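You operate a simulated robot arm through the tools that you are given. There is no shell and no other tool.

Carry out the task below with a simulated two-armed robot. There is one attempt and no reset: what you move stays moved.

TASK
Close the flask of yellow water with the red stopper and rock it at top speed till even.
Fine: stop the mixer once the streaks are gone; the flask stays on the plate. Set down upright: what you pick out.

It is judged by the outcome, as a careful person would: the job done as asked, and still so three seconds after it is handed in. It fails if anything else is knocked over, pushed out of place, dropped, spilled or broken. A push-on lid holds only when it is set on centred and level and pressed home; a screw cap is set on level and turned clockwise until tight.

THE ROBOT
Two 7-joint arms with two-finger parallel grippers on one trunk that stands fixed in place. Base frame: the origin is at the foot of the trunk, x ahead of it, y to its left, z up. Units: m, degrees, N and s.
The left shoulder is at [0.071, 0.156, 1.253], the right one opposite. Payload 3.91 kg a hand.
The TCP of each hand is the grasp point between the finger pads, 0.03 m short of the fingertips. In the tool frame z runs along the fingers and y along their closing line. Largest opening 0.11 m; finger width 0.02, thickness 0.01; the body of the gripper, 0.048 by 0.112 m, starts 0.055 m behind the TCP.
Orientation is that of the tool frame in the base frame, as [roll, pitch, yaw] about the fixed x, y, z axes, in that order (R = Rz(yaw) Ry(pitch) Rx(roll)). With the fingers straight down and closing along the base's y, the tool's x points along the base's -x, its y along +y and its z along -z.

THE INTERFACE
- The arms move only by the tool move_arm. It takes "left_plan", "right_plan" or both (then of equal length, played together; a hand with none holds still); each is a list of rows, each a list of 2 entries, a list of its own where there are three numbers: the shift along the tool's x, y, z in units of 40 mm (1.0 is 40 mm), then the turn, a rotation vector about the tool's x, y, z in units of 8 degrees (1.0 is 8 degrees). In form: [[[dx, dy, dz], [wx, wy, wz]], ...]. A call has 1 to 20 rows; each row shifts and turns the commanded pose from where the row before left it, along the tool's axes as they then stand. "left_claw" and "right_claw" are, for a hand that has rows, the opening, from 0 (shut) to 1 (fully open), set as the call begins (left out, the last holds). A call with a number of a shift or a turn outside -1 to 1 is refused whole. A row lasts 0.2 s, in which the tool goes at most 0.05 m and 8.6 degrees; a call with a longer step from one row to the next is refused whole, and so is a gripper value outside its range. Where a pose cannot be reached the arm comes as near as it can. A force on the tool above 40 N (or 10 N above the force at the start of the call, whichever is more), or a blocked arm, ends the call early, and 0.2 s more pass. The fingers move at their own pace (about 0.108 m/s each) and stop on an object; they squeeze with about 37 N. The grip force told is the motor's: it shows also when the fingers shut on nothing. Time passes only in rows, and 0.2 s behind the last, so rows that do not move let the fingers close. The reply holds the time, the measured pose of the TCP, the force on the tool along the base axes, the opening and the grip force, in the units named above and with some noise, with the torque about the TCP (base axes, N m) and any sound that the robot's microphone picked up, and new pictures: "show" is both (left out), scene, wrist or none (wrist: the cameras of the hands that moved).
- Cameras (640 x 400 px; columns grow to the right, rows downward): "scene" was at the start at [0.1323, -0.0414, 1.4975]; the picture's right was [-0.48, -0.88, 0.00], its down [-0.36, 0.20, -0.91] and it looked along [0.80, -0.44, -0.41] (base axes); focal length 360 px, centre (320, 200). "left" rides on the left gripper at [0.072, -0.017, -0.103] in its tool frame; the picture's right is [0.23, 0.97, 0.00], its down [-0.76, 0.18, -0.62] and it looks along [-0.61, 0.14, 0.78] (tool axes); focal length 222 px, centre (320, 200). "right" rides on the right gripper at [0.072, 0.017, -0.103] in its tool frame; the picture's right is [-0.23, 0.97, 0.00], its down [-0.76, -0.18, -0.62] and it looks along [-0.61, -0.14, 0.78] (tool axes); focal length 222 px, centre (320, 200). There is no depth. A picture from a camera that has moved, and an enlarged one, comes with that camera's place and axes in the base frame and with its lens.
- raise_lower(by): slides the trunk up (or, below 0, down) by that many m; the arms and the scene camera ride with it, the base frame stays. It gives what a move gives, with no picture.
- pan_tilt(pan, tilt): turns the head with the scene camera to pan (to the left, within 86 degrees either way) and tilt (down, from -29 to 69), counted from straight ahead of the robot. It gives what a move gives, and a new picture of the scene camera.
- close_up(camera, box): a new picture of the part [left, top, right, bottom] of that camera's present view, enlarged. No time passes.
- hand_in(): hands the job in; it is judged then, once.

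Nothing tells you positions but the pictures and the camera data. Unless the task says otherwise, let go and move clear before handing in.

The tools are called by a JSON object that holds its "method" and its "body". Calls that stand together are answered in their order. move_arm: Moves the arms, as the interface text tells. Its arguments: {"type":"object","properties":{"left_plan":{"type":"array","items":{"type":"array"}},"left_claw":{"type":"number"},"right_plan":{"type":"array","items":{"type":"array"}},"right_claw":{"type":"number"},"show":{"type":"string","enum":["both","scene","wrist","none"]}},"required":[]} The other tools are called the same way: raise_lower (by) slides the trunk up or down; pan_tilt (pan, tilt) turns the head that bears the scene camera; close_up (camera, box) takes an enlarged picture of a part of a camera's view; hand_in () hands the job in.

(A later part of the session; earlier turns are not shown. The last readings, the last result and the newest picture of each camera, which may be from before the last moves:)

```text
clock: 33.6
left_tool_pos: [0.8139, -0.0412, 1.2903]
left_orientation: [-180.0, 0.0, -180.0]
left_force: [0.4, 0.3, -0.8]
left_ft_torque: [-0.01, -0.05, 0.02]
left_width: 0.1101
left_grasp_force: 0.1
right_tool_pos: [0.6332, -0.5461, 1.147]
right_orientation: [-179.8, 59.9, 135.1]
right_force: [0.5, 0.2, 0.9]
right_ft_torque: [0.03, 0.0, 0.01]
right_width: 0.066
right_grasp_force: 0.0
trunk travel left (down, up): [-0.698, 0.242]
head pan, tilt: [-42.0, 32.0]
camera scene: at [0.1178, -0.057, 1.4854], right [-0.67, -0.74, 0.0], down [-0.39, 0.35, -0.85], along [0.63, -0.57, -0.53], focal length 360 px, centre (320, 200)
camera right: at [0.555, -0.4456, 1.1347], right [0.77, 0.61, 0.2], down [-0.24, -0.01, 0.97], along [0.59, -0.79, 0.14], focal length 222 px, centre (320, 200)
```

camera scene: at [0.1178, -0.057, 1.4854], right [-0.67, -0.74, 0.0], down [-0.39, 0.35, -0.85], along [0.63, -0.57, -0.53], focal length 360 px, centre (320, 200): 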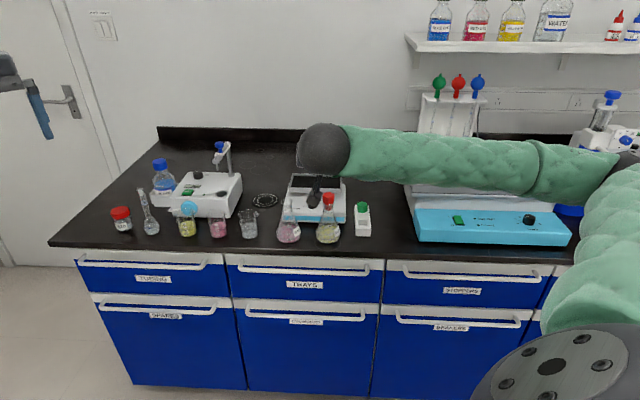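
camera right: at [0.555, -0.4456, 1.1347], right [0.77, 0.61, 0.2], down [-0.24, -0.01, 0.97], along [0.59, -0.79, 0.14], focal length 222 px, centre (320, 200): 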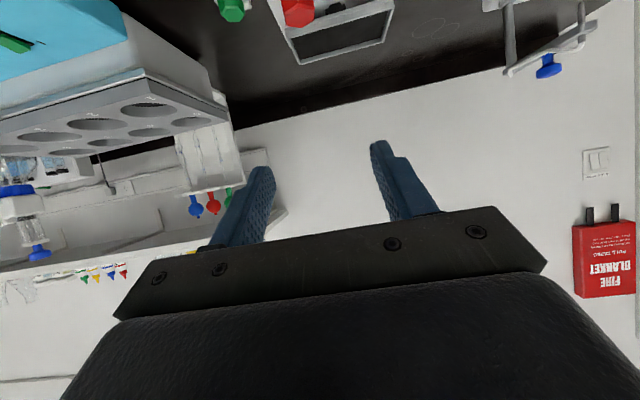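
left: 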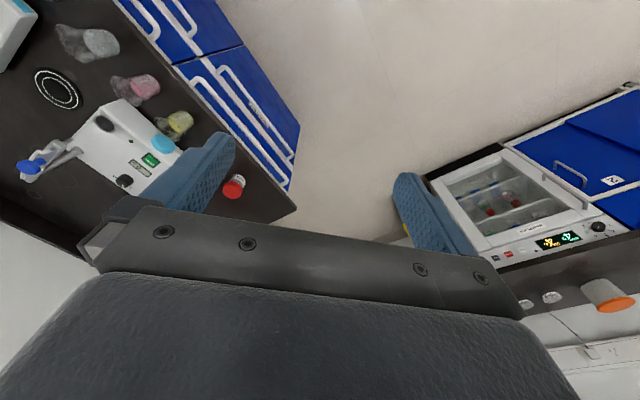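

{"method": "move_arm", "body": {"right_plan": [[[0.758, 0, 0.4375], [0, 0, 0]], [[0.758, 0, 0.4375], [0, 0, 0]], [[0.758, 0, 0.4375], [0, 0, 0]], [[0.758, 0, 0.4375], [0, 0, 0]], [[0, 0, 0], [0, 0, 0]]]}}

{"method": "close_up", "body": {"camera": "right", "box": [200, 0, 440, 240]}}

{"method": "close_up", "body": {"camera": "scene", "box": [270, 150, 390, 260]}}

```text
clock: 35.0
left_tool_pos: [0.8134, -0.0393, 1.289]
left_orientation: [180.0, 0.0, -180.0]
left_force: [0.4, 0.5, -0.1]
left_ft_torque: [-0.01, 0.01, 0.0]
left_width: 0.1096
left_grasp_force: 0.1
right_tool_pos: [0.5981, -0.5445, 0.9382]
right_orientation: [-170.9, 54.4, 142.6]
right_force: [-0.4, 0.3, -0.3]
right_ft_torque: [-0.07, 0.0, 0.04]
right_width: 0.0661
right_grasp_force: 0.1
trunk travel left (down, up): [-0.698, 0.242]
head pan, tilt: [-42.0, 32.0]
stopped in row 5 (right hand): the arm was blocked; the commanded pose is now the measured one
camera scene: at [0.1181, -0.0558, 1.4854], right [-0.67, -0.74, 0.0], down [-0.39, 0.35, -0.85], along [0.63, -0.57, -0.53], focal length 360 px, centre (320, 200)
camera right: at [0.5201, -0.4447, 0.9351], right [0.79, 0.61, 0.1], down [-0.11, -0.01, 0.99], along [0.6, -0.79, 0.06], focal length 222 px, centre (320, 200)
```

scene: 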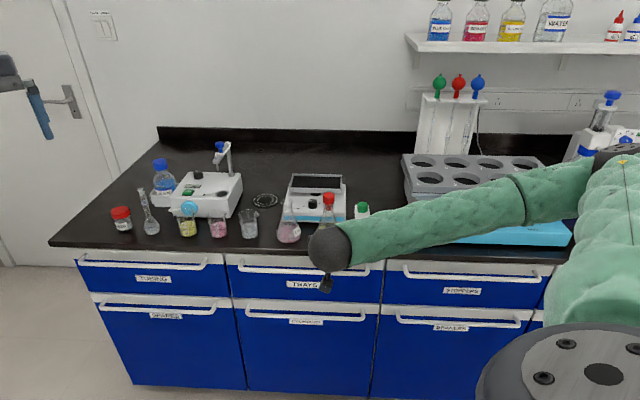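
right: 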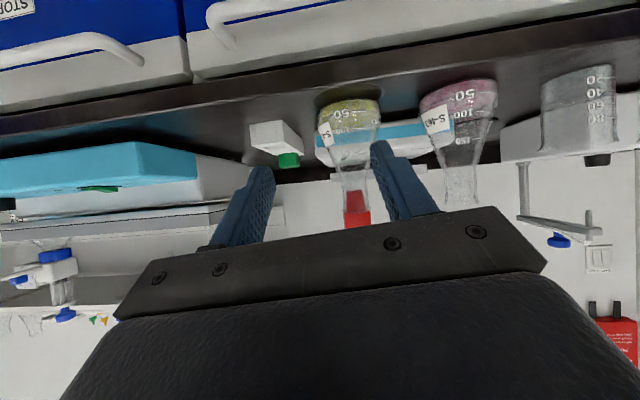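

```text
1.67 times, centred on (320, 120) of right
camera zoom: at [0.5201, -0.4447, 0.9351], right [0.79, 0.61, 0.1], down [-0.11, -0.01, 0.99], along [0.6, -0.79, 0.06], focal length 370 px, centre (320, 333)
```

zoom: 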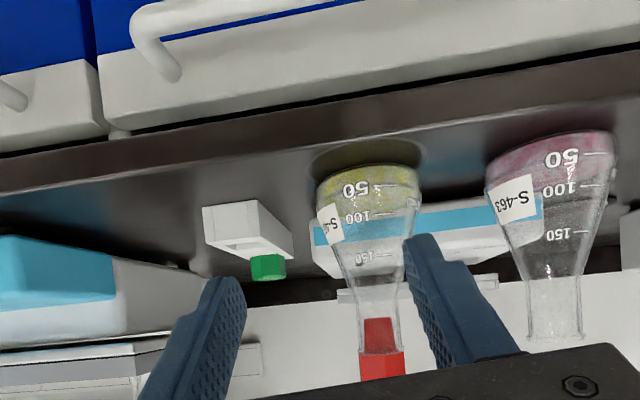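

```text
3.64 times, centred on (330, 205) of scene
camera zoom: at [0.1181, -0.0558, 1.4854], right [-0.67, -0.74, 0.0], down [-0.39, 0.35, -0.85], along [0.63, -0.57, -0.53], focal length 1310 px, centre (284, 182)
```

zoom: 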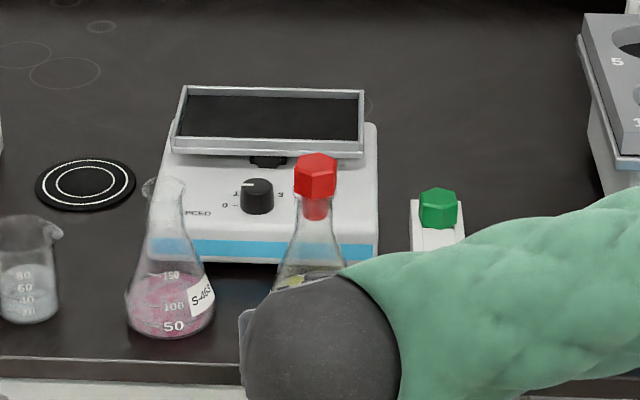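

The arm jumped again near this low, tilted pose, which looks like a wrist limit when the shoulder is far above the hand. It's clear of everything. The same pose worked with the hand higher relative to the shoulder, so I'll lift, straighten up and then lower the trunk instead.

{"method": "move_arm", "body": {"right_plan": [[[-0.5, -0.06, -0.36], [0, 0, 0]], [[-0.5, -0.06, -0.36], [0, 0, 0]], [[-0.5, -0.06, -0.36], [0, 0, 0]]], "show": "scene"}}

```text
clock: 35.8
left_tool_pos: [0.8139, -0.0406, 1.2907]
left_orientation: [-180.0, -0.1, 180.0]
left_force: [0.0, 0.1, -0.9]
left_ft_torque: [0.01, -0.04, -0.02]
left_width: 0.11
left_grasp_force: 0.0
right_tool_pos: [0.5957, -0.5453, 1.0122]
right_orientation: [-170.9, 54.5, 142.5]
right_force: [-0.4, -0.3, 0.7]
right_ft_torque: [0.01, -0.02, -0.01]
right_width: 0.0658
right_grasp_force: 0.0
trunk travel left (down, up): [-0.698, 0.242]
head pan, tilt: [-42.0, 32.0]
camera scene: at [0.1173, -0.0572, 1.4854], right [-0.67, -0.74, 0.0], down [-0.39, 0.35, -0.85], along [0.63, -0.57, -0.53], focal length 360 px, centre (320, 200)
```

scene: 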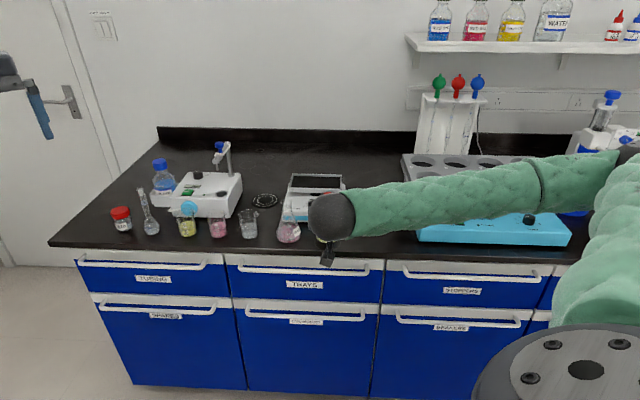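

{"method": "move_arm", "body": {"right_plan": [[[-0.686, -0.078, -0.485], [0, 0, 0]], [[-0.686, -0.078, -0.485], [0, 0, 0]], [[-0.686, -0.078, -0.485], [0, 0, 0]], [[-0.686, -0.078, -0.485], [0, 0, 0]], [[0, 0, 0], [-0.168, -0.327, 0.284]], [[0, 0, 0], [-0.168, -0.327, 0.284]], [[0, 0, 0], [0, 0, 0]]], "show": "scene"}}

```text
clock: 37.4
left_tool_pos: [0.8143, -0.0407, 1.2895]
left_orientation: [179.9, -0.1, 180.0]
left_force: [-0.9, -0.2, -0.7]
left_ft_torque: [0.01, 0.0, -0.01]
left_width: 0.1101
left_grasp_force: 0.1
right_tool_pos: [0.5967, -0.5465, 1.1447]
right_orientation: [179.8, 60.0, 134.7]
right_force: [-0.3, -0.6, 0.4]
right_ft_torque: [-0.02, -0.03, -0.01]
right_width: 0.0661
right_grasp_force: 0.0
trunk travel left (down, up): [-0.698, 0.242]
head pan, tilt: [-42.0, 32.0]
camera scene: at [0.1181, -0.0571, 1.4854], right [-0.67, -0.74, 0.0], down [-0.39, 0.35, -0.85], along [0.63, -0.57, -0.53], focal length 360 px, centre (320, 200)
```

scene: 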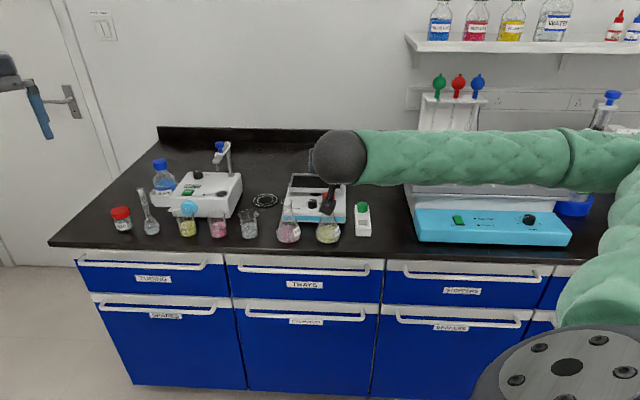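

The hand is tilted 60° at z 1.145 and off the bench front, with the forearm also in front of the bench. Lowering the trunk by 0.2 m in two steps.

{"method": "raise_lower", "body": {"by": -0.1}}

{"method": "raise_lower", "body": {"by": -0.1}}

{"method": "pan_tilt", "body": {"pan": -42, "tilt": 24}}

{"method": "close_up", "body": {"camera": "right", "box": [200, 0, 440, 240]}}

```text
clock: 38.8
left_tool_pos: [0.8131, -0.0411, 1.1908]
left_orientation: [-179.9, 0.0, 180.0]
left_force: [-1.1, -0.6, 0.7]
left_ft_torque: [0.0, 0.03, -0.03]
left_width: 0.1101
left_grasp_force: 0.1
right_tool_pos: [0.5967, -0.5456, 1.0454]
right_orientation: [179.8, 60.1, 134.8]
right_force: [1.1, -0.5, -0.4]
right_ft_torque: [0.0, 0.01, 0.0]
right_width: 0.0661
right_grasp_force: 0.1
trunk travel left (down, up): [-0.598, 0.342]
head pan, tilt: [-42.0, 32.0]
```

```text
clock: 40.1
left_tool_pos: [0.8129, -0.0394, 1.0905]
left_orientation: [180.0, 0.0, 180.0]
left_force: [-0.6, 0.6, -0.3]
left_ft_torque: [0.01, 0.01, -0.01]
left_width: 0.1101
left_grasp_force: 0.1
right_tool_pos: [0.5963, -0.5447, 0.9455]
right_orientation: [179.8, 60.2, 134.7]
right_force: [-0.3, 0.1, 0.8]
right_ft_torque: [0.0, 0.02, 0.0]
right_width: 0.0661
right_grasp_force: 0.0
trunk travel left (down, up): [-0.498, 0.442]
head pan, tilt: [-42.0, 32.0]
```

```text
clock: 40.8
left_tool_pos: [0.8132, -0.0415, 1.0892]
left_orientation: [-179.9, -0.1, 180.0]
left_force: [0.0, -0.2, 0.3]
left_ft_torque: [-0.01, 0.01, 0.03]
left_width: 0.1101
left_grasp_force: 0.0
right_tool_pos: [0.5964, -0.5464, 0.9455]
right_orientation: [179.9, 60.1, 134.8]
right_force: [0.4, 0.3, 0.7]
right_ft_torque: [-0.02, 0.01, -0.03]
right_width: 0.0659
right_grasp_force: 0.0
trunk travel left (down, up): [-0.498, 0.442]
head pan, tilt: [-42.0, 24.0]
camera scene: at [0.1199, -0.059, 1.2981], right [-0.67, -0.74, 0.0], down [-0.3, 0.27, -0.91], along [0.68, -0.61, -0.41], focal length 360 px, centre (320, 200)
```

scene: 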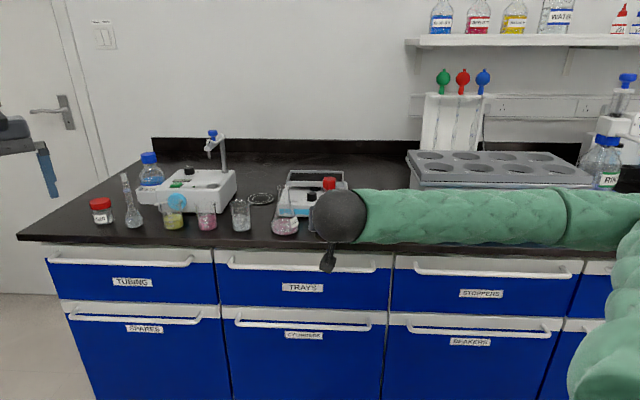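

```text
1.67 times, centred on (320, 120) of right
camera zoom: at [0.5187, -0.4453, 0.9336], right [0.77, 0.61, 0.2], down [-0.24, -0.01, 0.97], along [0.59, -0.79, 0.14], focal length 370 px, centre (320, 333)
```

zoom: 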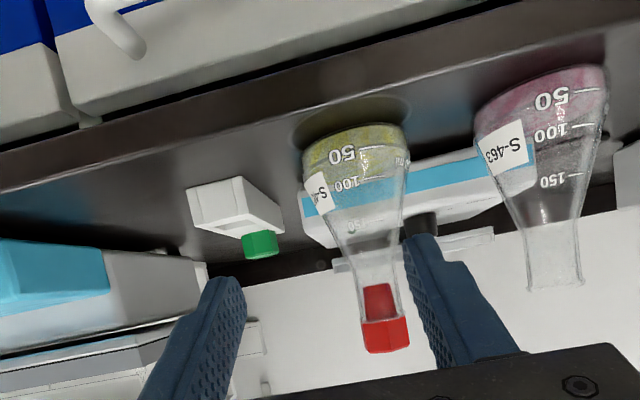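

With the trunk down, the neck is straight ahead at the right height: 0.136 m forward and 26 mm to the +y side. I'll shift sideways and then move in most of the way.

{"method": "move_arm", "body": {"right_plan": [[[0, 0.658, 0], [0, 0, 0]], [[-0.39, 0, 0.727], [0, 0, 0]], [[-0.39, 0, 0.727], [0, 0, 0]], [[0, 0, 0], [0, 0, 0]]]}}

{"method": "close_up", "body": {"camera": "right", "box": [200, 0, 440, 240]}}

{"method": "close_up", "body": {"camera": "scene", "box": [270, 150, 370, 260]}}

```text
clock: 41.8
left_tool_pos: [0.8135, -0.0405, 1.0916]
left_orientation: [-180.0, 0.0, -180.0]
left_force: [-0.1, -0.2, 1.1]
left_ft_torque: [0.0, 0.03, 0.0]
left_width: 0.1098
left_grasp_force: 0.1
right_tool_pos: [0.6618, -0.5727, 0.9437]
right_orientation: [179.8, 60.0, 134.8]
right_force: [0.1, 0.0, 0.9]
right_ft_torque: [-0.03, -0.01, 0.04]
right_width: 0.0659
right_grasp_force: 0.0
trunk travel left (down, up): [-0.498, 0.442]
head pan, tilt: [-42.0, 24.0]
camera scene: at [0.1191, -0.0588, 1.2982], right [-0.67, -0.74, 0.0], down [-0.3, 0.27, -0.91], along [0.68, -0.61, -0.41], focal length 360 px, centre (320, 200)
camera right: at [0.5829, -0.4732, 0.9322], right [0.77, 0.61, 0.2], down [-0.24, -0.01, 0.97], along [0.59, -0.79, 0.14], focal length 222 px, centre (320, 200)
```

scene: 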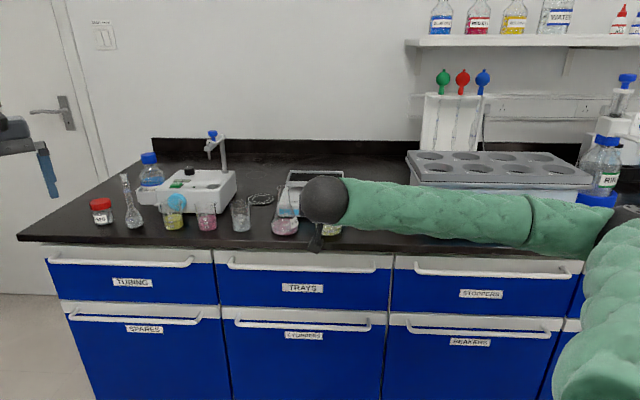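
right: 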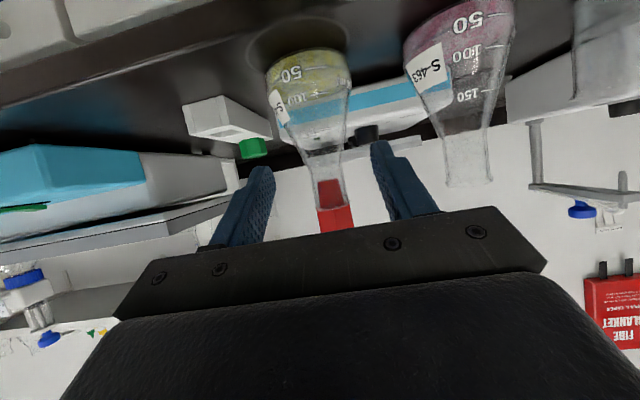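

```text
1.67 times, centred on (320, 120) of right
camera zoom: at [0.5829, -0.4732, 0.9322], right [0.77, 0.61, 0.2], down [-0.24, -0.01, 0.97], along [0.59, -0.79, 0.14], focal length 370 px, centre (320, 333)
```

zoom: 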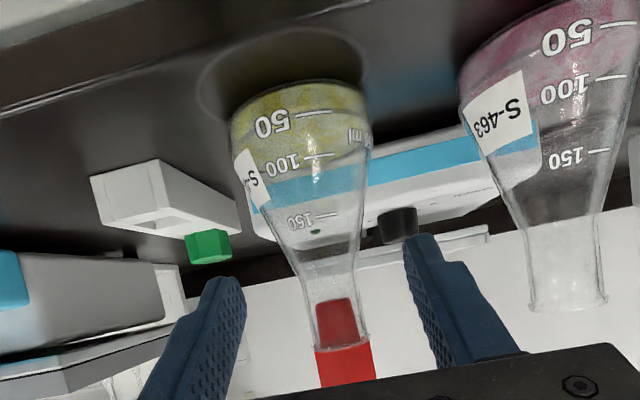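

```text
3.64 times, centred on (320, 205) of scene
camera zoom: at [0.1191, -0.0588, 1.2982], right [-0.67, -0.74, 0.0], down [-0.3, 0.27, -0.91], along [0.68, -0.61, -0.41], focal length 1310 px, centre (320, 182)
```

zoom: 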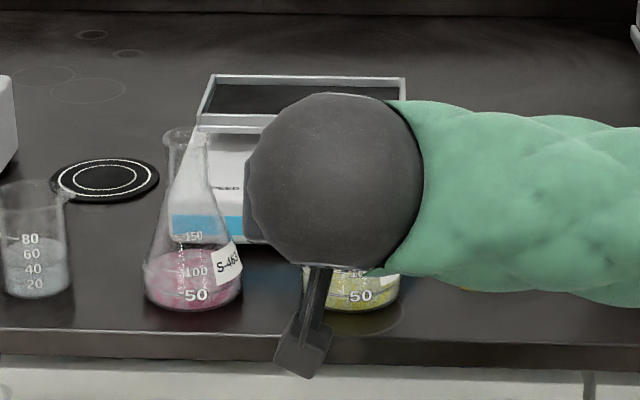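

Aligned. Moving in the last 71 mm so the neck sits between the pads.

{"method": "move_arm", "body": {"right_plan": [[[-0.29, 0, 0.515], [0, 0, 0]], [[-0.29, 0, 0.515], [0, 0, 0]], [[-0.29, 0, 0.515], [0, 0, 0]], [[0, 0, 0], [0, 0, 0]]]}}

{"method": "close_up", "body": {"camera": "right", "box": [200, 0, 440, 240]}}

{"method": "close_up", "body": {"camera": "left", "box": [0, 0, 200, 120]}}

```text
clock: 42.8
left_tool_pos: [0.8137, -0.041, 1.0899]
left_orientation: [-180.0, -0.1, 180.0]
left_force: [0.8, -0.2, 0.6]
left_ft_torque: [-0.03, 0.02, -0.01]
left_width: 0.1102
left_grasp_force: 0.0
right_tool_pos: [0.7104, -0.6238, 0.9441]
right_orientation: [179.9, 60.0, 134.8]
right_force: [-1.0, -0.3, 0.4]
right_ft_torque: [0.0, -0.02, 0.02]
right_width: 0.0662
right_grasp_force: 0.1
trunk travel left (down, up): [-0.498, 0.442]
head pan, tilt: [-42.0, 24.0]
camera scene: at [0.1196, -0.0588, 1.2982], right [-0.67, -0.74, 0.0], down [-0.3, 0.27, -0.91], along [0.68, -0.61, -0.41], focal length 360 px, centre (320, 200)
camera right: at [0.6327, -0.5238, 0.9317], right [0.77, 0.61, 0.2], down [-0.24, -0.01, 0.97], along [0.59, -0.79, 0.14], focal length 222 px, centre (320, 200)
```

scene: 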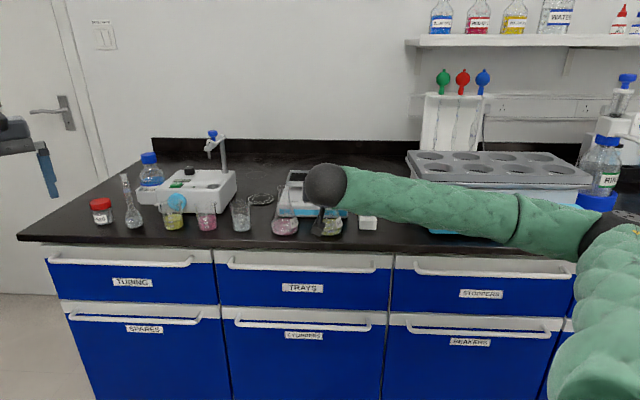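
right: 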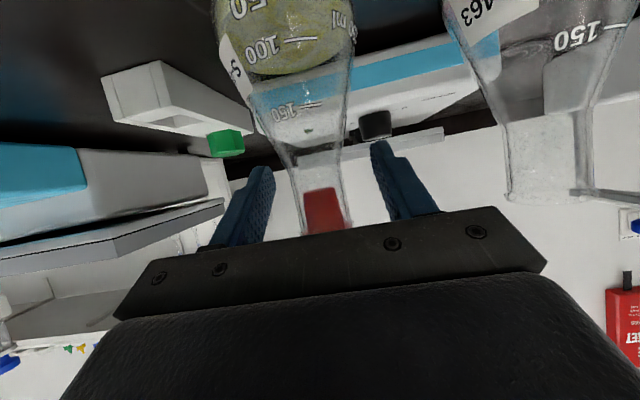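

```text
1.67 times, centred on (320, 120) of right
camera zoom: at [0.6327, -0.5238, 0.9317], right [0.77, 0.61, 0.2], down [-0.24, -0.01, 0.97], along [0.59, -0.79, 0.14], focal length 370 px, centre (320, 333)
```

zoom: 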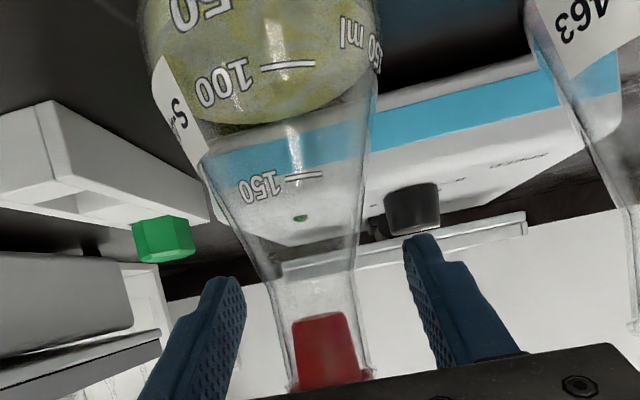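

```text
3.20 times, centred on (100, 60) of left
camera zoom: at [0.7402, -0.0574, 1.1941], right [-0.23, 0.97, 0.0], down [0.76, 0.18, 0.62], along [0.61, 0.14, -0.78], focal length 711 px, centre (1024, 648)
```

zoom: 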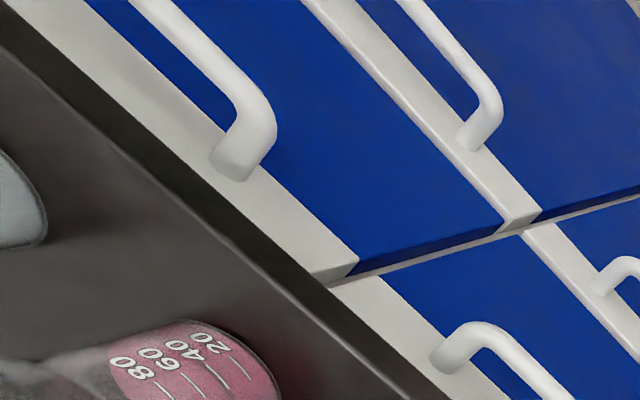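

The neck is centred between the pads. Closing.

{"method": "move_arm", "body": {"right_plan": [[[0, 0, 0], [0, 0, 0]], [[0, 0, 0], [0, 0, 0]], [[0, 0, 0], [0, 0, 0]], [[0, 0, 0], [0, 0, 0]]], "right_claw": 0, "show": "wrist"}}

{"method": "close_up", "body": {"camera": "right", "box": [200, 0, 440, 240]}}

{"method": "close_up", "body": {"camera": "scene", "box": [270, 150, 370, 260]}}

```text
clock: 43.8
left_tool_pos: [0.8134, -0.0398, 1.0904]
left_orientation: [-179.9, 0.1, 179.9]
left_force: [-0.6, 0.2, 0.3]
left_ft_torque: [0.0, 0.02, 0.0]
left_width: 0.1099
left_grasp_force: 0.1
right_tool_pos: [0.7098, -0.6235, 0.9437]
right_orientation: [179.8, 60.1, 134.8]
right_force: [0.3, 0.2, -0.2]
right_ft_torque: [0.04, -0.04, 0.01]
right_width: 0.0284
right_grasp_force: 36.9
trunk travel left (down, up): [-0.498, 0.442]
head pan, tilt: [-42.0, 24.0]
camera right: at [0.6328, -0.5239, 0.9315], right [0.77, 0.61, 0.2], down [-0.24, -0.01, 0.97], along [0.59, -0.79, 0.14], focal length 222 px, centre (320, 200)
```

right: 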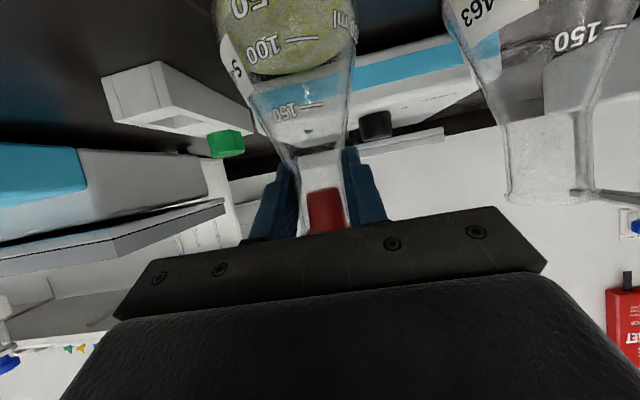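

```text
1.67 times, centred on (320, 120) of right
camera zoom: at [0.6328, -0.5239, 0.9315], right [0.77, 0.61, 0.2], down [-0.24, -0.01, 0.97], along [0.59, -0.79, 0.14], focal length 370 px, centre (320, 333)
```

zoom: 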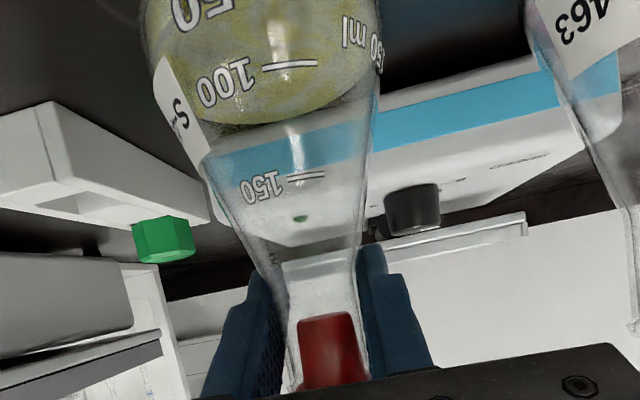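

```text
3.64 times, centred on (320, 205) of scene
camera zoom: at [0.1199, -0.0589, 1.2981], right [-0.67, -0.74, 0.0], down [-0.3, 0.27, -0.91], along [0.68, -0.61, -0.41], focal length 1310 px, centre (320, 182)
```

zoom: 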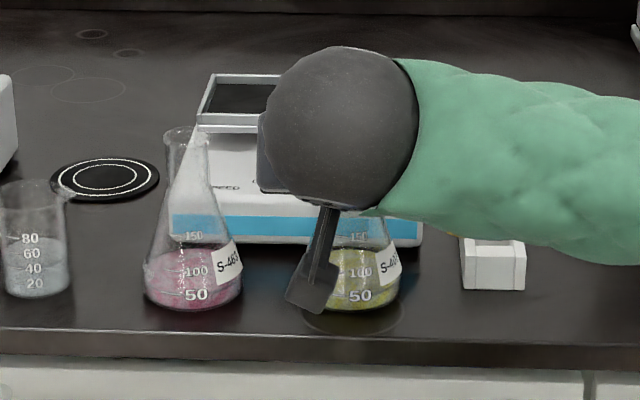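

Gripped at 28 mm. I'll lift by raising the trunk, which keeps the arm's posture unchanged.

{"method": "raise_lower", "body": {"by": 0.03}}

{"method": "close_up", "body": {"camera": "scene", "box": [270, 150, 370, 260]}}

{"method": "raise_lower", "body": {"by": 0.09}}

{"method": "close_up", "body": {"camera": "scene", "box": [250, 130, 390, 270]}}

{"method": "close_up", "body": {"camera": "right", "box": [200, 0, 440, 240]}}

```text
clock: 44.5
left_tool_pos: [0.8149, -0.0407, 1.1198]
left_orientation: [-180.0, -0.1, 180.0]
left_force: [-0.2, -0.4, -0.7]
left_ft_torque: [0.02, 0.0, 0.0]
left_width: 0.1102
left_grasp_force: 0.1
right_tool_pos: [0.7113, -0.6249, 0.9728]
right_orientation: [179.8, 59.9, 135.0]
right_force: [-0.1, -0.3, -0.6]
right_ft_torque: [-0.01, 0.02, -0.01]
right_width: 0.0283
right_grasp_force: 37.0
trunk travel left (down, up): [-0.528, 0.412]
head pan, tilt: [-42.0, 24.0]
```

```text
3.64 times, centred on (320, 205) of scene
camera zoom: at [0.1206, -0.0593, 1.3279], right [-0.67, -0.74, 0.0], down [-0.3, 0.27, -0.91], along [0.68, -0.61, -0.41], focal length 1310 px, centre (320, 182)
```

zoom: 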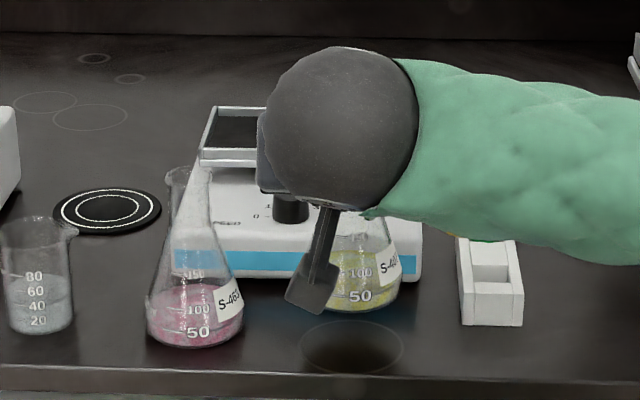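

```text
clock: 45.8
left_tool_pos: [0.8142, -0.0415, 1.2104]
left_orientation: [180.0, -0.2, 180.0]
left_force: [0.5, -0.2, -0.4]
left_ft_torque: [0.02, -0.02, 0.01]
left_width: 0.1099
left_grasp_force: 0.1
right_tool_pos: [0.7098, -0.6244, 1.063]
right_orientation: [179.9, 60.0, 134.9]
right_force: [-0.4, -1.0, -2.3]
right_ft_torque: [-0.03, -0.02, 0.01]
right_width: 0.0283
right_grasp_force: 37.4
trunk travel left (down, up): [-0.618, 0.322]
head pan, tilt: [-42.0, 24.0]
```

```text
2.86 times, centred on (320, 200) of scene
camera zoom: at [0.1204, -0.0592, 1.4179], right [-0.67, -0.74, 0.0], down [-0.3, 0.27, -0.91], along [0.68, -0.61, -0.41], focal length 1029 px, centre (320, 200)
```

zoom: 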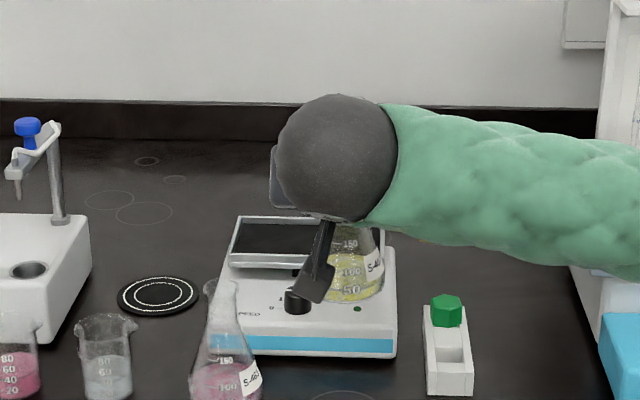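

```text
1.67 times, centred on (320, 120) of right
camera zoom: at [0.6332, -0.524, 1.0509], right [0.77, 0.61, 0.2], down [-0.24, -0.01, 0.97], along [0.59, -0.79, 0.14], focal length 370 px, centre (320, 333)
```

zoom: 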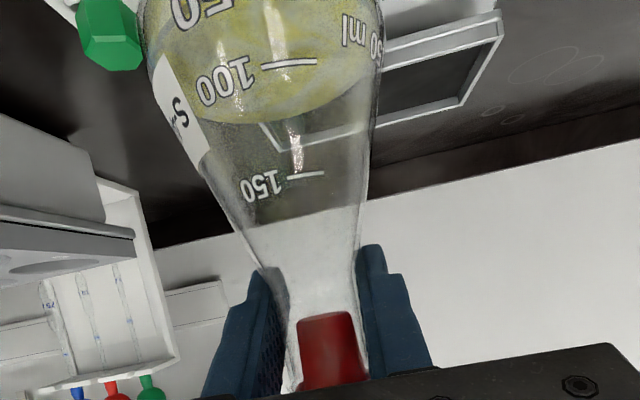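

The flask is off the bench and upright. The plate's centre is about (0.869,-0.719), with its rim at z≈0.93 and the flask base now at ≈0.965. I'll carry it across in steps.

{"method": "move_arm", "body": {"right_plan": [[[-0.2, 0.1, 0.35], [0, 0, 0]], [[-0.379, 0.191, 0.657], [0, 0, 0]], [[-0.379, 0.191, 0.657], [0, 0, 0]], [[-0.2, 0.1, 0.35], [0, 0, 0]], [[0, 0, 0], [0, 0, 0]]]}}

{"method": "close_up", "body": {"camera": "scene", "box": [250, 130, 390, 270]}}

```text
clock: 47.0
left_tool_pos: [0.8131, -0.0406, 1.2102]
left_orientation: [-180.0, -0.1, -180.0]
left_force: [0.4, -0.4, 0.3]
left_ft_torque: [0.02, 0.01, 0.0]
left_width: 0.11
left_grasp_force: 0.0
right_tool_pos: [0.7926, -0.6741, 1.0621]
right_orientation: [179.9, 60.1, 134.9]
right_force: [0.0, -0.1, -1.9]
right_ft_torque: [-0.01, 0.02, 0.01]
right_width: 0.0282
right_grasp_force: 37.1
trunk travel left (down, up): [-0.618, 0.322]
head pan, tilt: [-42.0, 24.0]
camera scene: at [0.1198, -0.059, 1.4182], right [-0.67, -0.74, 0.0], down [-0.3, 0.27, -0.91], along [0.68, -0.61, -0.41], focal length 360 px, centre (320, 200)
camera right: at [0.7147, -0.5731, 1.0505], right [0.77, 0.61, 0.2], down [-0.24, -0.01, 0.97], along [0.59, -0.79, 0.14], focal length 222 px, centre (320, 200)
```

scene: 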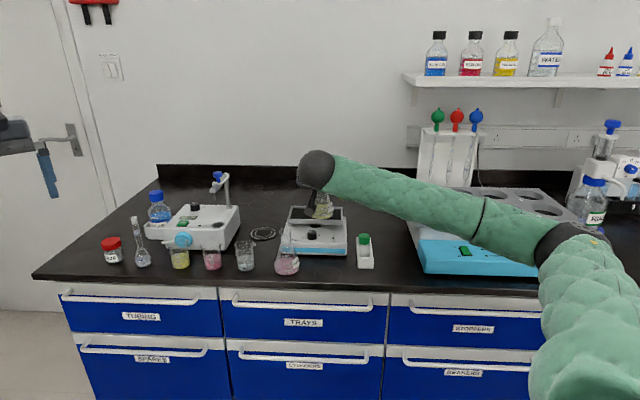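
right: 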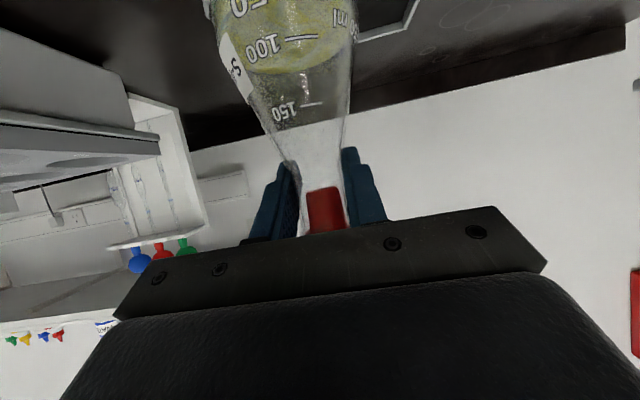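

```text
2.86 times, centred on (320, 200) of scene
camera zoom: at [0.1198, -0.059, 1.4182], right [-0.67, -0.74, 0.0], down [-0.3, 0.27, -0.91], along [0.68, -0.61, -0.41], focal length 1029 px, centre (320, 200)
```

zoom: 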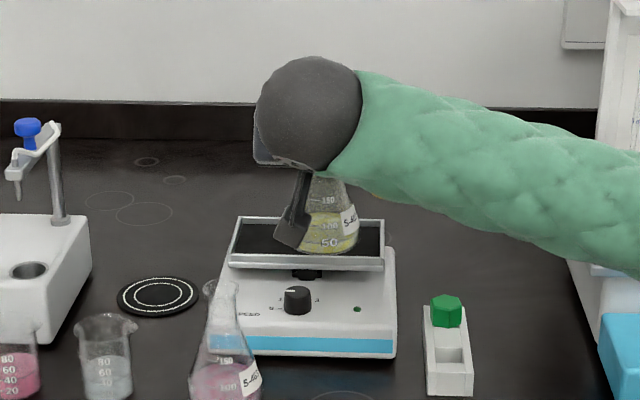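

{"method": "move_arm", "body": {"right_plan": [[[-0.22, 0.112, 0.384], [0, 0, 0]], [[-0.332, 0.168, 0.575], [0, 0, 0]], [[-0.332, 0.168, 0.575], [0, 0, 0]], [[-0.22, 0.112, 0.384], [0, 0, 0]], [[0, 0, 0], [0, 0, 0]]]}}

{"method": "close_up", "body": {"camera": "scene", "box": [265, 160, 375, 260]}}

{"method": "close_up", "body": {"camera": "right", "box": [160, 0, 480, 200]}}

```text
clock: 48.2
left_tool_pos: [0.8138, -0.0403, 1.2105]
left_orientation: [-180.0, 0.0, -180.0]
left_force: [0.1, -0.5, -0.2]
left_ft_torque: [0.0, 0.05, -0.02]
left_width: 0.11
left_grasp_force: 0.0
right_tool_pos: [0.8715, -0.7202, 1.063]
right_orientation: [180.0, 60.1, 135.0]
right_force: [-0.9, -0.2, -1.3]
right_ft_torque: [0.0, -0.02, 0.0]
right_width: 0.028
right_grasp_force: 36.9
trunk travel left (down, up): [-0.618, 0.322]
head pan, tilt: [-42.0, 24.0]
camera scene: at [0.1199, -0.0591, 1.4181], right [-0.67, -0.74, 0.0], down [-0.3, 0.27, -0.91], along [0.68, -0.61, -0.41], focal length 360 px, centre (320, 200)
camera right: at [0.7938, -0.6204, 1.0506], right [0.77, 0.61, 0.2], down [-0.24, -0.01, 0.97], along [0.59, -0.79, 0.14], focal length 222 px, centre (320, 200)
```

scene: 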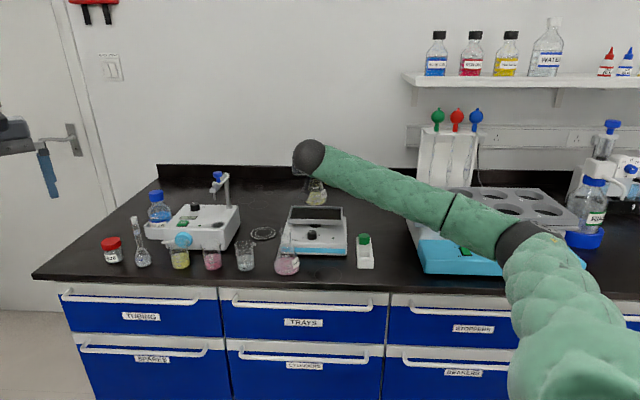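
right: 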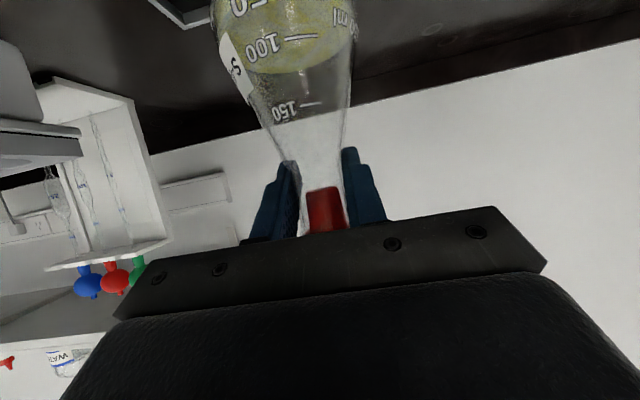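

```text
4.00 times, centred on (320, 210) of scene
camera zoom: at [0.1199, -0.0591, 1.4181], right [-0.67, -0.74, 0.0], down [-0.3, 0.27, -0.91], along [0.68, -0.61, -0.41], focal length 1441 px, centre (320, 160)
```

zoom: 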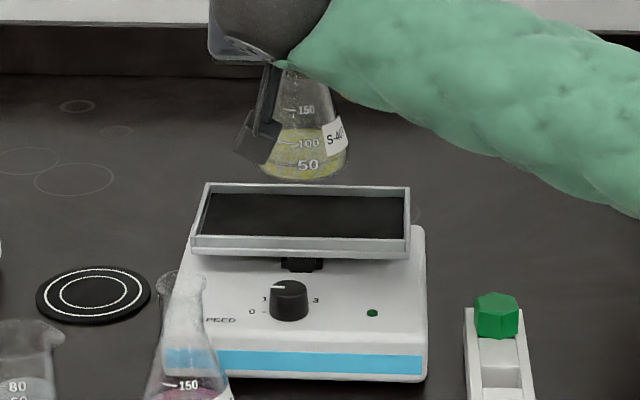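

```text
2.00 times, centred on (320, 100) of right
camera zoom: at [0.7938, -0.6204, 1.0506], right [0.77, 0.61, 0.2], down [-0.24, -0.01, 0.97], along [0.59, -0.79, 0.14], focal length 444 px, centre (320, 400)
```

zoom: 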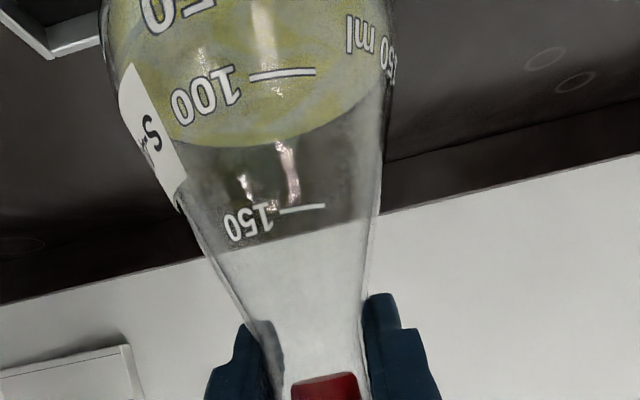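

The flask hangs over the plate's centre in the view, with its base about 45 mm above the plate. I'll lower it with the trunk.

{"method": "raise_lower", "body": {"by": -0.036}}

{"method": "close_up", "body": {"camera": "scene", "box": [265, 160, 375, 260]}}

```text
clock: 49.0
left_tool_pos: [0.8134, -0.0409, 1.1751]
left_orientation: [180.0, 0.0, -180.0]
left_force: [-0.1, 0.3, 0.3]
left_ft_torque: [0.01, 0.02, 0.0]
left_width: 0.1101
left_grasp_force: 0.0
right_tool_pos: [0.8703, -0.7205, 1.0279]
right_orientation: [179.8, 60.1, 134.9]
right_force: [0.5, 0.6, -1.0]
right_ft_torque: [0.02, -0.01, -0.01]
right_width: 0.0278
right_grasp_force: 37.2
trunk travel left (down, up): [-0.582, 0.358]
head pan, tilt: [-42.0, 24.0]
```

```text
4.00 times, centred on (320, 210) of scene
camera zoom: at [0.1194, -0.0588, 1.3823], right [-0.67, -0.74, 0.0], down [-0.3, 0.27, -0.91], along [0.68, -0.61, -0.41], focal length 1441 px, centre (320, 160)
```

zoom: 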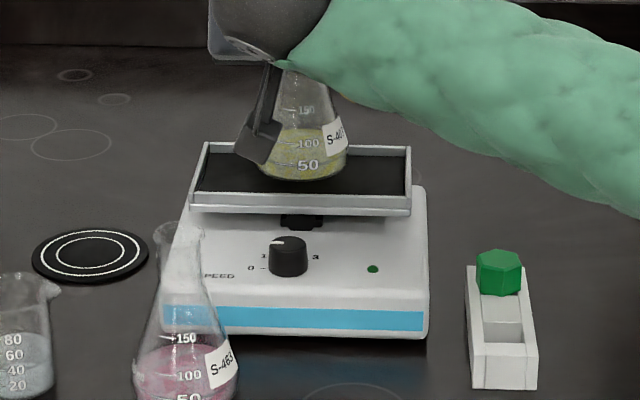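

{"method": "raise_lower", "body": {"by": -0.008}}

{"method": "raise_lower", "body": {"by": -0.003}}

{"method": "close_up", "body": {"camera": "scene", "box": [290, 170, 360, 230]}}

```text
clock: 49.5
left_tool_pos: [0.8135, -0.0395, 1.1659]
left_orientation: [-180.0, 0.0, -180.0]
left_force: [-0.4, -0.1, -0.4]
left_ft_torque: [-0.01, 0.01, 0.01]
left_width: 0.11
left_grasp_force: 0.0
right_tool_pos: [0.8728, -0.7202, 1.0183]
right_orientation: [180.0, 60.2, 134.8]
right_force: [0.4, -0.1, -1.6]
right_ft_torque: [-0.02, 0.0, 0.02]
right_width: 0.0279
right_grasp_force: 36.7
trunk travel left (down, up): [-0.574, 0.366]
head pan, tilt: [-42.0, 24.0]
```

```text
clock: 50.1
left_tool_pos: [0.8133, -0.0391, 1.1639]
left_orientation: [179.9, 0.0, -179.9]
left_force: [0.6, 0.4, -0.9]
left_ft_torque: [0.02, 0.0, 0.04]
left_width: 0.1099
left_grasp_force: 0.1
right_tool_pos: [0.8711, -0.7203, 1.0176]
right_orientation: [179.8, 60.2, 134.7]
right_force: [2.9, -1.0, 7.4]
right_ft_torque: [-0.03, -0.11, 0.0]
right_width: 0.0275
right_grasp_force: 36.6
trunk travel left (down, up): [-0.571, 0.369]
head pan, tilt: [-42.0, 24.0]
```

```text
6.67 times, centred on (325, 200) of scene
camera zoom: at [0.1196, -0.0587, 1.3713], right [-0.67, -0.74, 0.0], down [-0.3, 0.27, -0.91], along [0.68, -0.61, -0.41], focal length 2401 px, centre (287, 200)
```

zoom: 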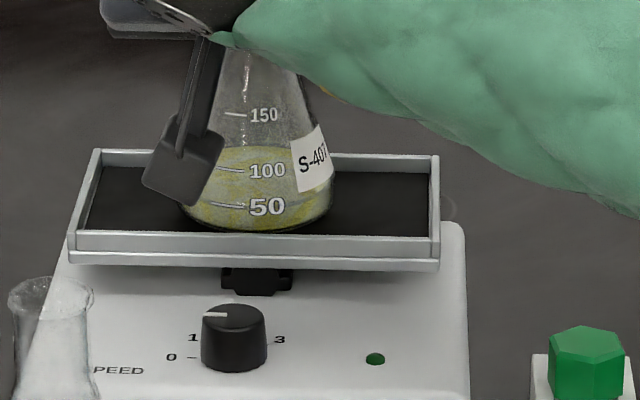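

The flask stands on the plate (7 N contact). I'll open the fingers and check that it stays upright before backing out.

{"method": "move_arm", "body": {"right_plan": [[[0, 0, 0], [0, 0, 0]], [[0, 0, 0], [0, 0, 0]], [[0, 0, 0], [0, 0, 0]]], "right_claw": 0.6, "show": "wrist"}}

{"method": "close_up", "body": {"camera": "scene", "box": [290, 170, 360, 230]}}

```text
clock: 50.9
left_tool_pos: [0.8147, -0.0414, 1.1637]
left_orientation: [-180.0, 0.0, 180.0]
left_force: [-0.2, 0.1, 1.1]
left_ft_torque: [0.04, -0.02, 0.0]
left_width: 0.1101
left_grasp_force: 0.0
right_tool_pos: [0.8719, -0.7202, 1.016]
right_orientation: [179.9, 60.1, 134.9]
right_force: [0.1, 0.2, -0.7]
right_ft_torque: [-0.02, 0.02, -0.01]
right_width: 0.066
right_grasp_force: 0.1
trunk travel left (down, up): [-0.571, 0.369]
head pan, tilt: [-42.0, 24.0]
camera right: at [0.7938, -0.6202, 1.0034], right [0.77, 0.61, 0.2], down [-0.24, -0.01, 0.97], along [0.59, -0.79, 0.14], focal length 222 px, centre (320, 200)
```

right: 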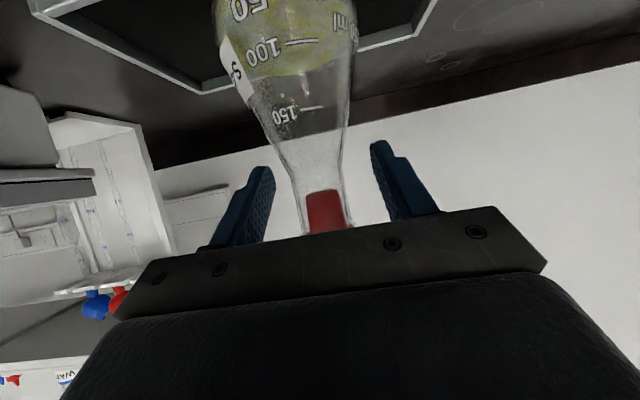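

```text
6.67 times, centred on (325, 200) of scene
camera zoom: at [0.12, -0.059, 1.3711], right [-0.67, -0.74, 0.0], down [-0.3, 0.27, -0.91], along [0.68, -0.61, -0.41], focal length 2401 px, centre (287, 200)
```

zoom: 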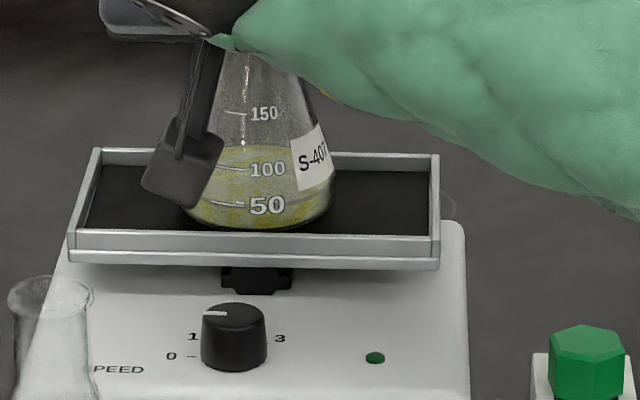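

It stands on its own. Backing the hand straight out.

{"method": "move_arm", "body": {"right_plan": [[[0.2, 0, -0.346], [0, 0, 0]], [[0.469, 0, -0.8125], [0, 0, 0]], [[0.469, 0, -0.8125], [0, 0, 0]], [[0.469, 0, -0.8125], [0, 0, 0]], [[0.3, 0, -0.52], [0, 0, 0]], [[0, 0, 0], [0, 0, 0]]]}}

{"method": "close_up", "body": {"camera": "scene", "box": [270, 150, 370, 240]}}

{"method": "close_up", "body": {"camera": "right", "box": [160, 0, 480, 200]}}

```text
clock: 52.3
left_tool_pos: [0.8139, -0.0407, 1.1624]
left_orientation: [-180.0, 0.0, -180.0]
left_force: [-0.4, 0.1, 0.2]
left_ft_torque: [0.01, -0.03, -0.02]
left_width: 0.11
left_grasp_force: 0.1
right_tool_pos: [0.7631, -0.6144, 1.0125]
right_orientation: [179.9, 60.2, 134.7]
right_force: [0.1, -0.4, 0.3]
right_ft_torque: [-0.01, 0.0, 0.0]
right_width: 0.066
right_grasp_force: 0.1
trunk travel left (down, up): [-0.571, 0.369]
head pan, tilt: [-42.0, 24.0]
camera scene: at [0.1201, -0.0591, 1.3711], right [-0.67, -0.74, 0.0], down [-0.3, 0.27, -0.91], along [0.68, -0.61, -0.41], focal length 360 px, centre (320, 200)
camera right: at [0.6854, -0.5138, 1.0006], right [0.77, 0.61, 0.2], down [-0.24, -0.01, 0.97], along [0.59, -0.79, 0.14], focal length 222 px, centre (320, 200)
```

scene: 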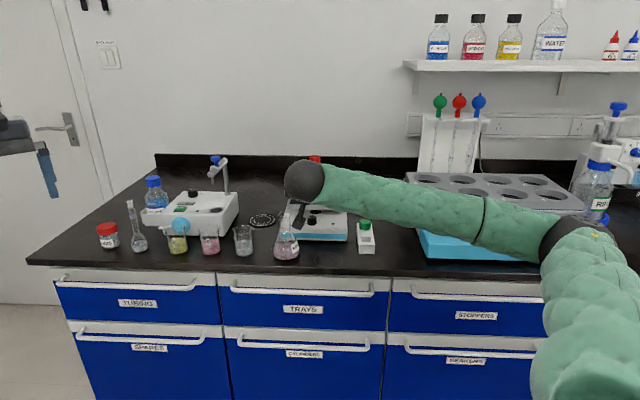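
right: 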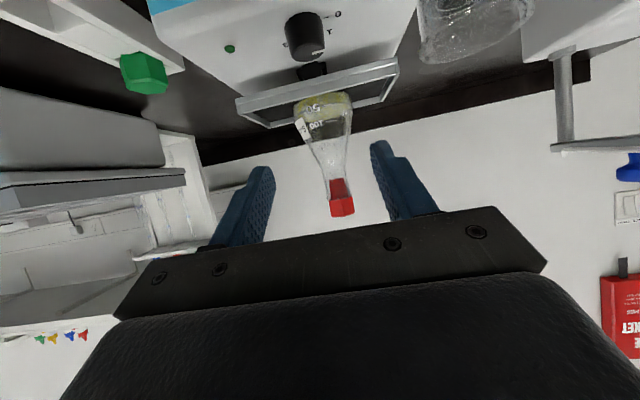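

```text
4.44 times, centred on (320, 195) of scene
camera zoom: at [0.1201, -0.0591, 1.3711], right [-0.67, -0.74, 0.0], down [-0.3, 0.27, -0.91], along [0.68, -0.61, -0.41], focal length 1601 px, centre (320, 222)
```

zoom: 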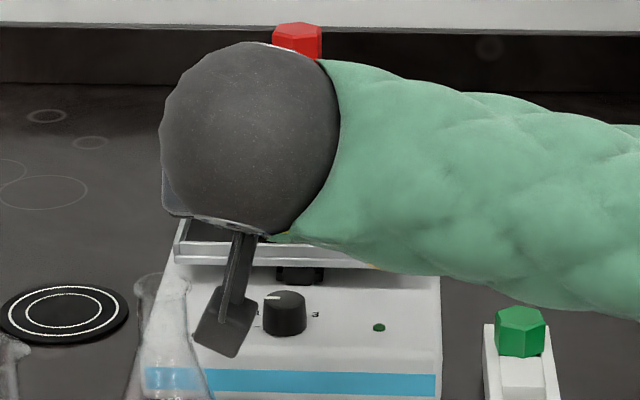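

```text
2.00 times, centred on (320, 100) of right
camera zoom: at [0.6854, -0.5138, 1.0006], right [0.77, 0.61, 0.2], down [-0.24, -0.01, 0.97], along [0.59, -0.79, 0.14], focal length 444 px, centre (320, 400)
```

zoom: 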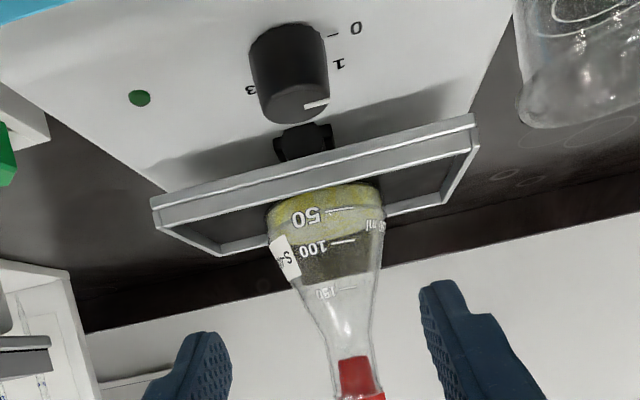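

The stoppered flask stands in the middle of the plate. Next is the knob: I'll raise the trunk a little, back off, and bring the hand upright again at a safe height.

{"method": "raise_lower", "body": {"by": 0.08}}

{"method": "move_arm", "body": {"right_plan": [[[0.35, 0, -0.6], [0, 0, 0]], [[0.3, 0, -0.6], [0, 0.6, 0]], [[0, 0, 0], [0, 0.9, 0]], [[0, 0, 0], [0, 0.9, 0]], [[0, 0, 0], [0, 0.9, 0]], [[0, 0, 0], [0, 0.9, 0]], [[0, 0, 0], [0, 0.9, 0]], [[0, 0, 0], [0, 0.9, 0]], [[0, 0, 0], [0, 0.9, 0]], [[0, 0, 0], [0, 0.6, 0]], [[0, 0, 0], [0, 0, 0]]]}}

```text
clock: 53.4
left_tool_pos: [0.8137, -0.0408, 1.2435]
left_orientation: [-179.9, -0.1, 180.0]
left_force: [0.0, -0.3, 0.3]
left_ft_torque: [0.02, 0.01, 0.01]
left_width: 0.11
left_grasp_force: 0.0
right_tool_pos: [0.7635, -0.6136, 1.0917]
right_orientation: [179.9, 60.0, 134.8]
right_force: [0.3, 0.4, 0.0]
right_ft_torque: [-0.01, -0.01, -0.01]
right_width: 0.0659
right_grasp_force: 0.0
trunk travel left (down, up): [-0.651, 0.289]
head pan, tilt: [-42.0, 24.0]
```

```text
clock: 55.8
left_tool_pos: [0.8128, -0.041, 1.244]
left_orientation: [-180.0, 0.0, -180.0]
left_force: [-0.2, 0.3, 0.0]
left_ft_torque: [0.01, -0.01, -0.01]
left_width: 0.1098
left_grasp_force: 0.1
right_tool_pos: [0.7247, -0.5744, 1.0945]
right_orientation: [179.9, 0.0, 135.0]
right_force: [-0.6, 0.5, -0.7]
right_ft_torque: [-0.03, 0.03, -0.02]
right_width: 0.0662
right_grasp_force: 0.0
trunk travel left (down, up): [-0.651, 0.289]
head pan, tilt: [-42.0, 24.0]
camera scene: at [0.1198, -0.0589, 1.4512], right [-0.67, -0.74, 0.0], down [-0.3, 0.27, -0.91], along [0.68, -0.61, -0.41], focal length 360 px, centre (320, 200)
camera right: at [0.6848, -0.5125, 1.1969], right [0.85, 0.53, 0.0], down [0.41, -0.66, 0.62], along [0.33, -0.53, -0.78], focal length 222 px, centre (320, 200)
```

scene: 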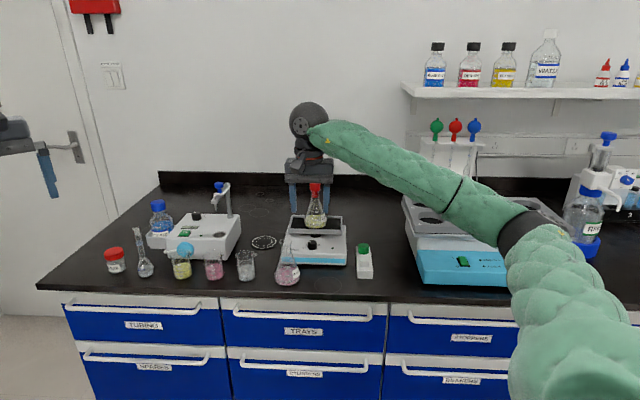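
right: 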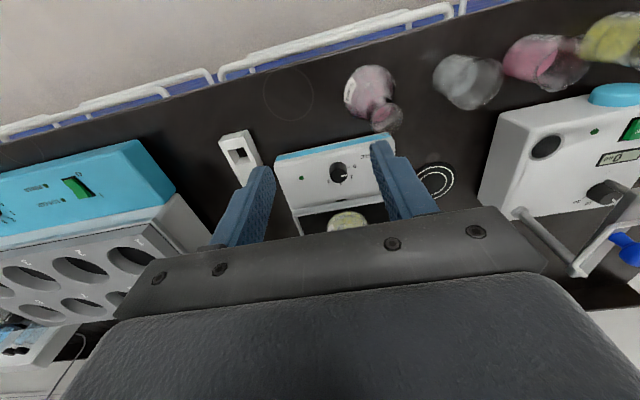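

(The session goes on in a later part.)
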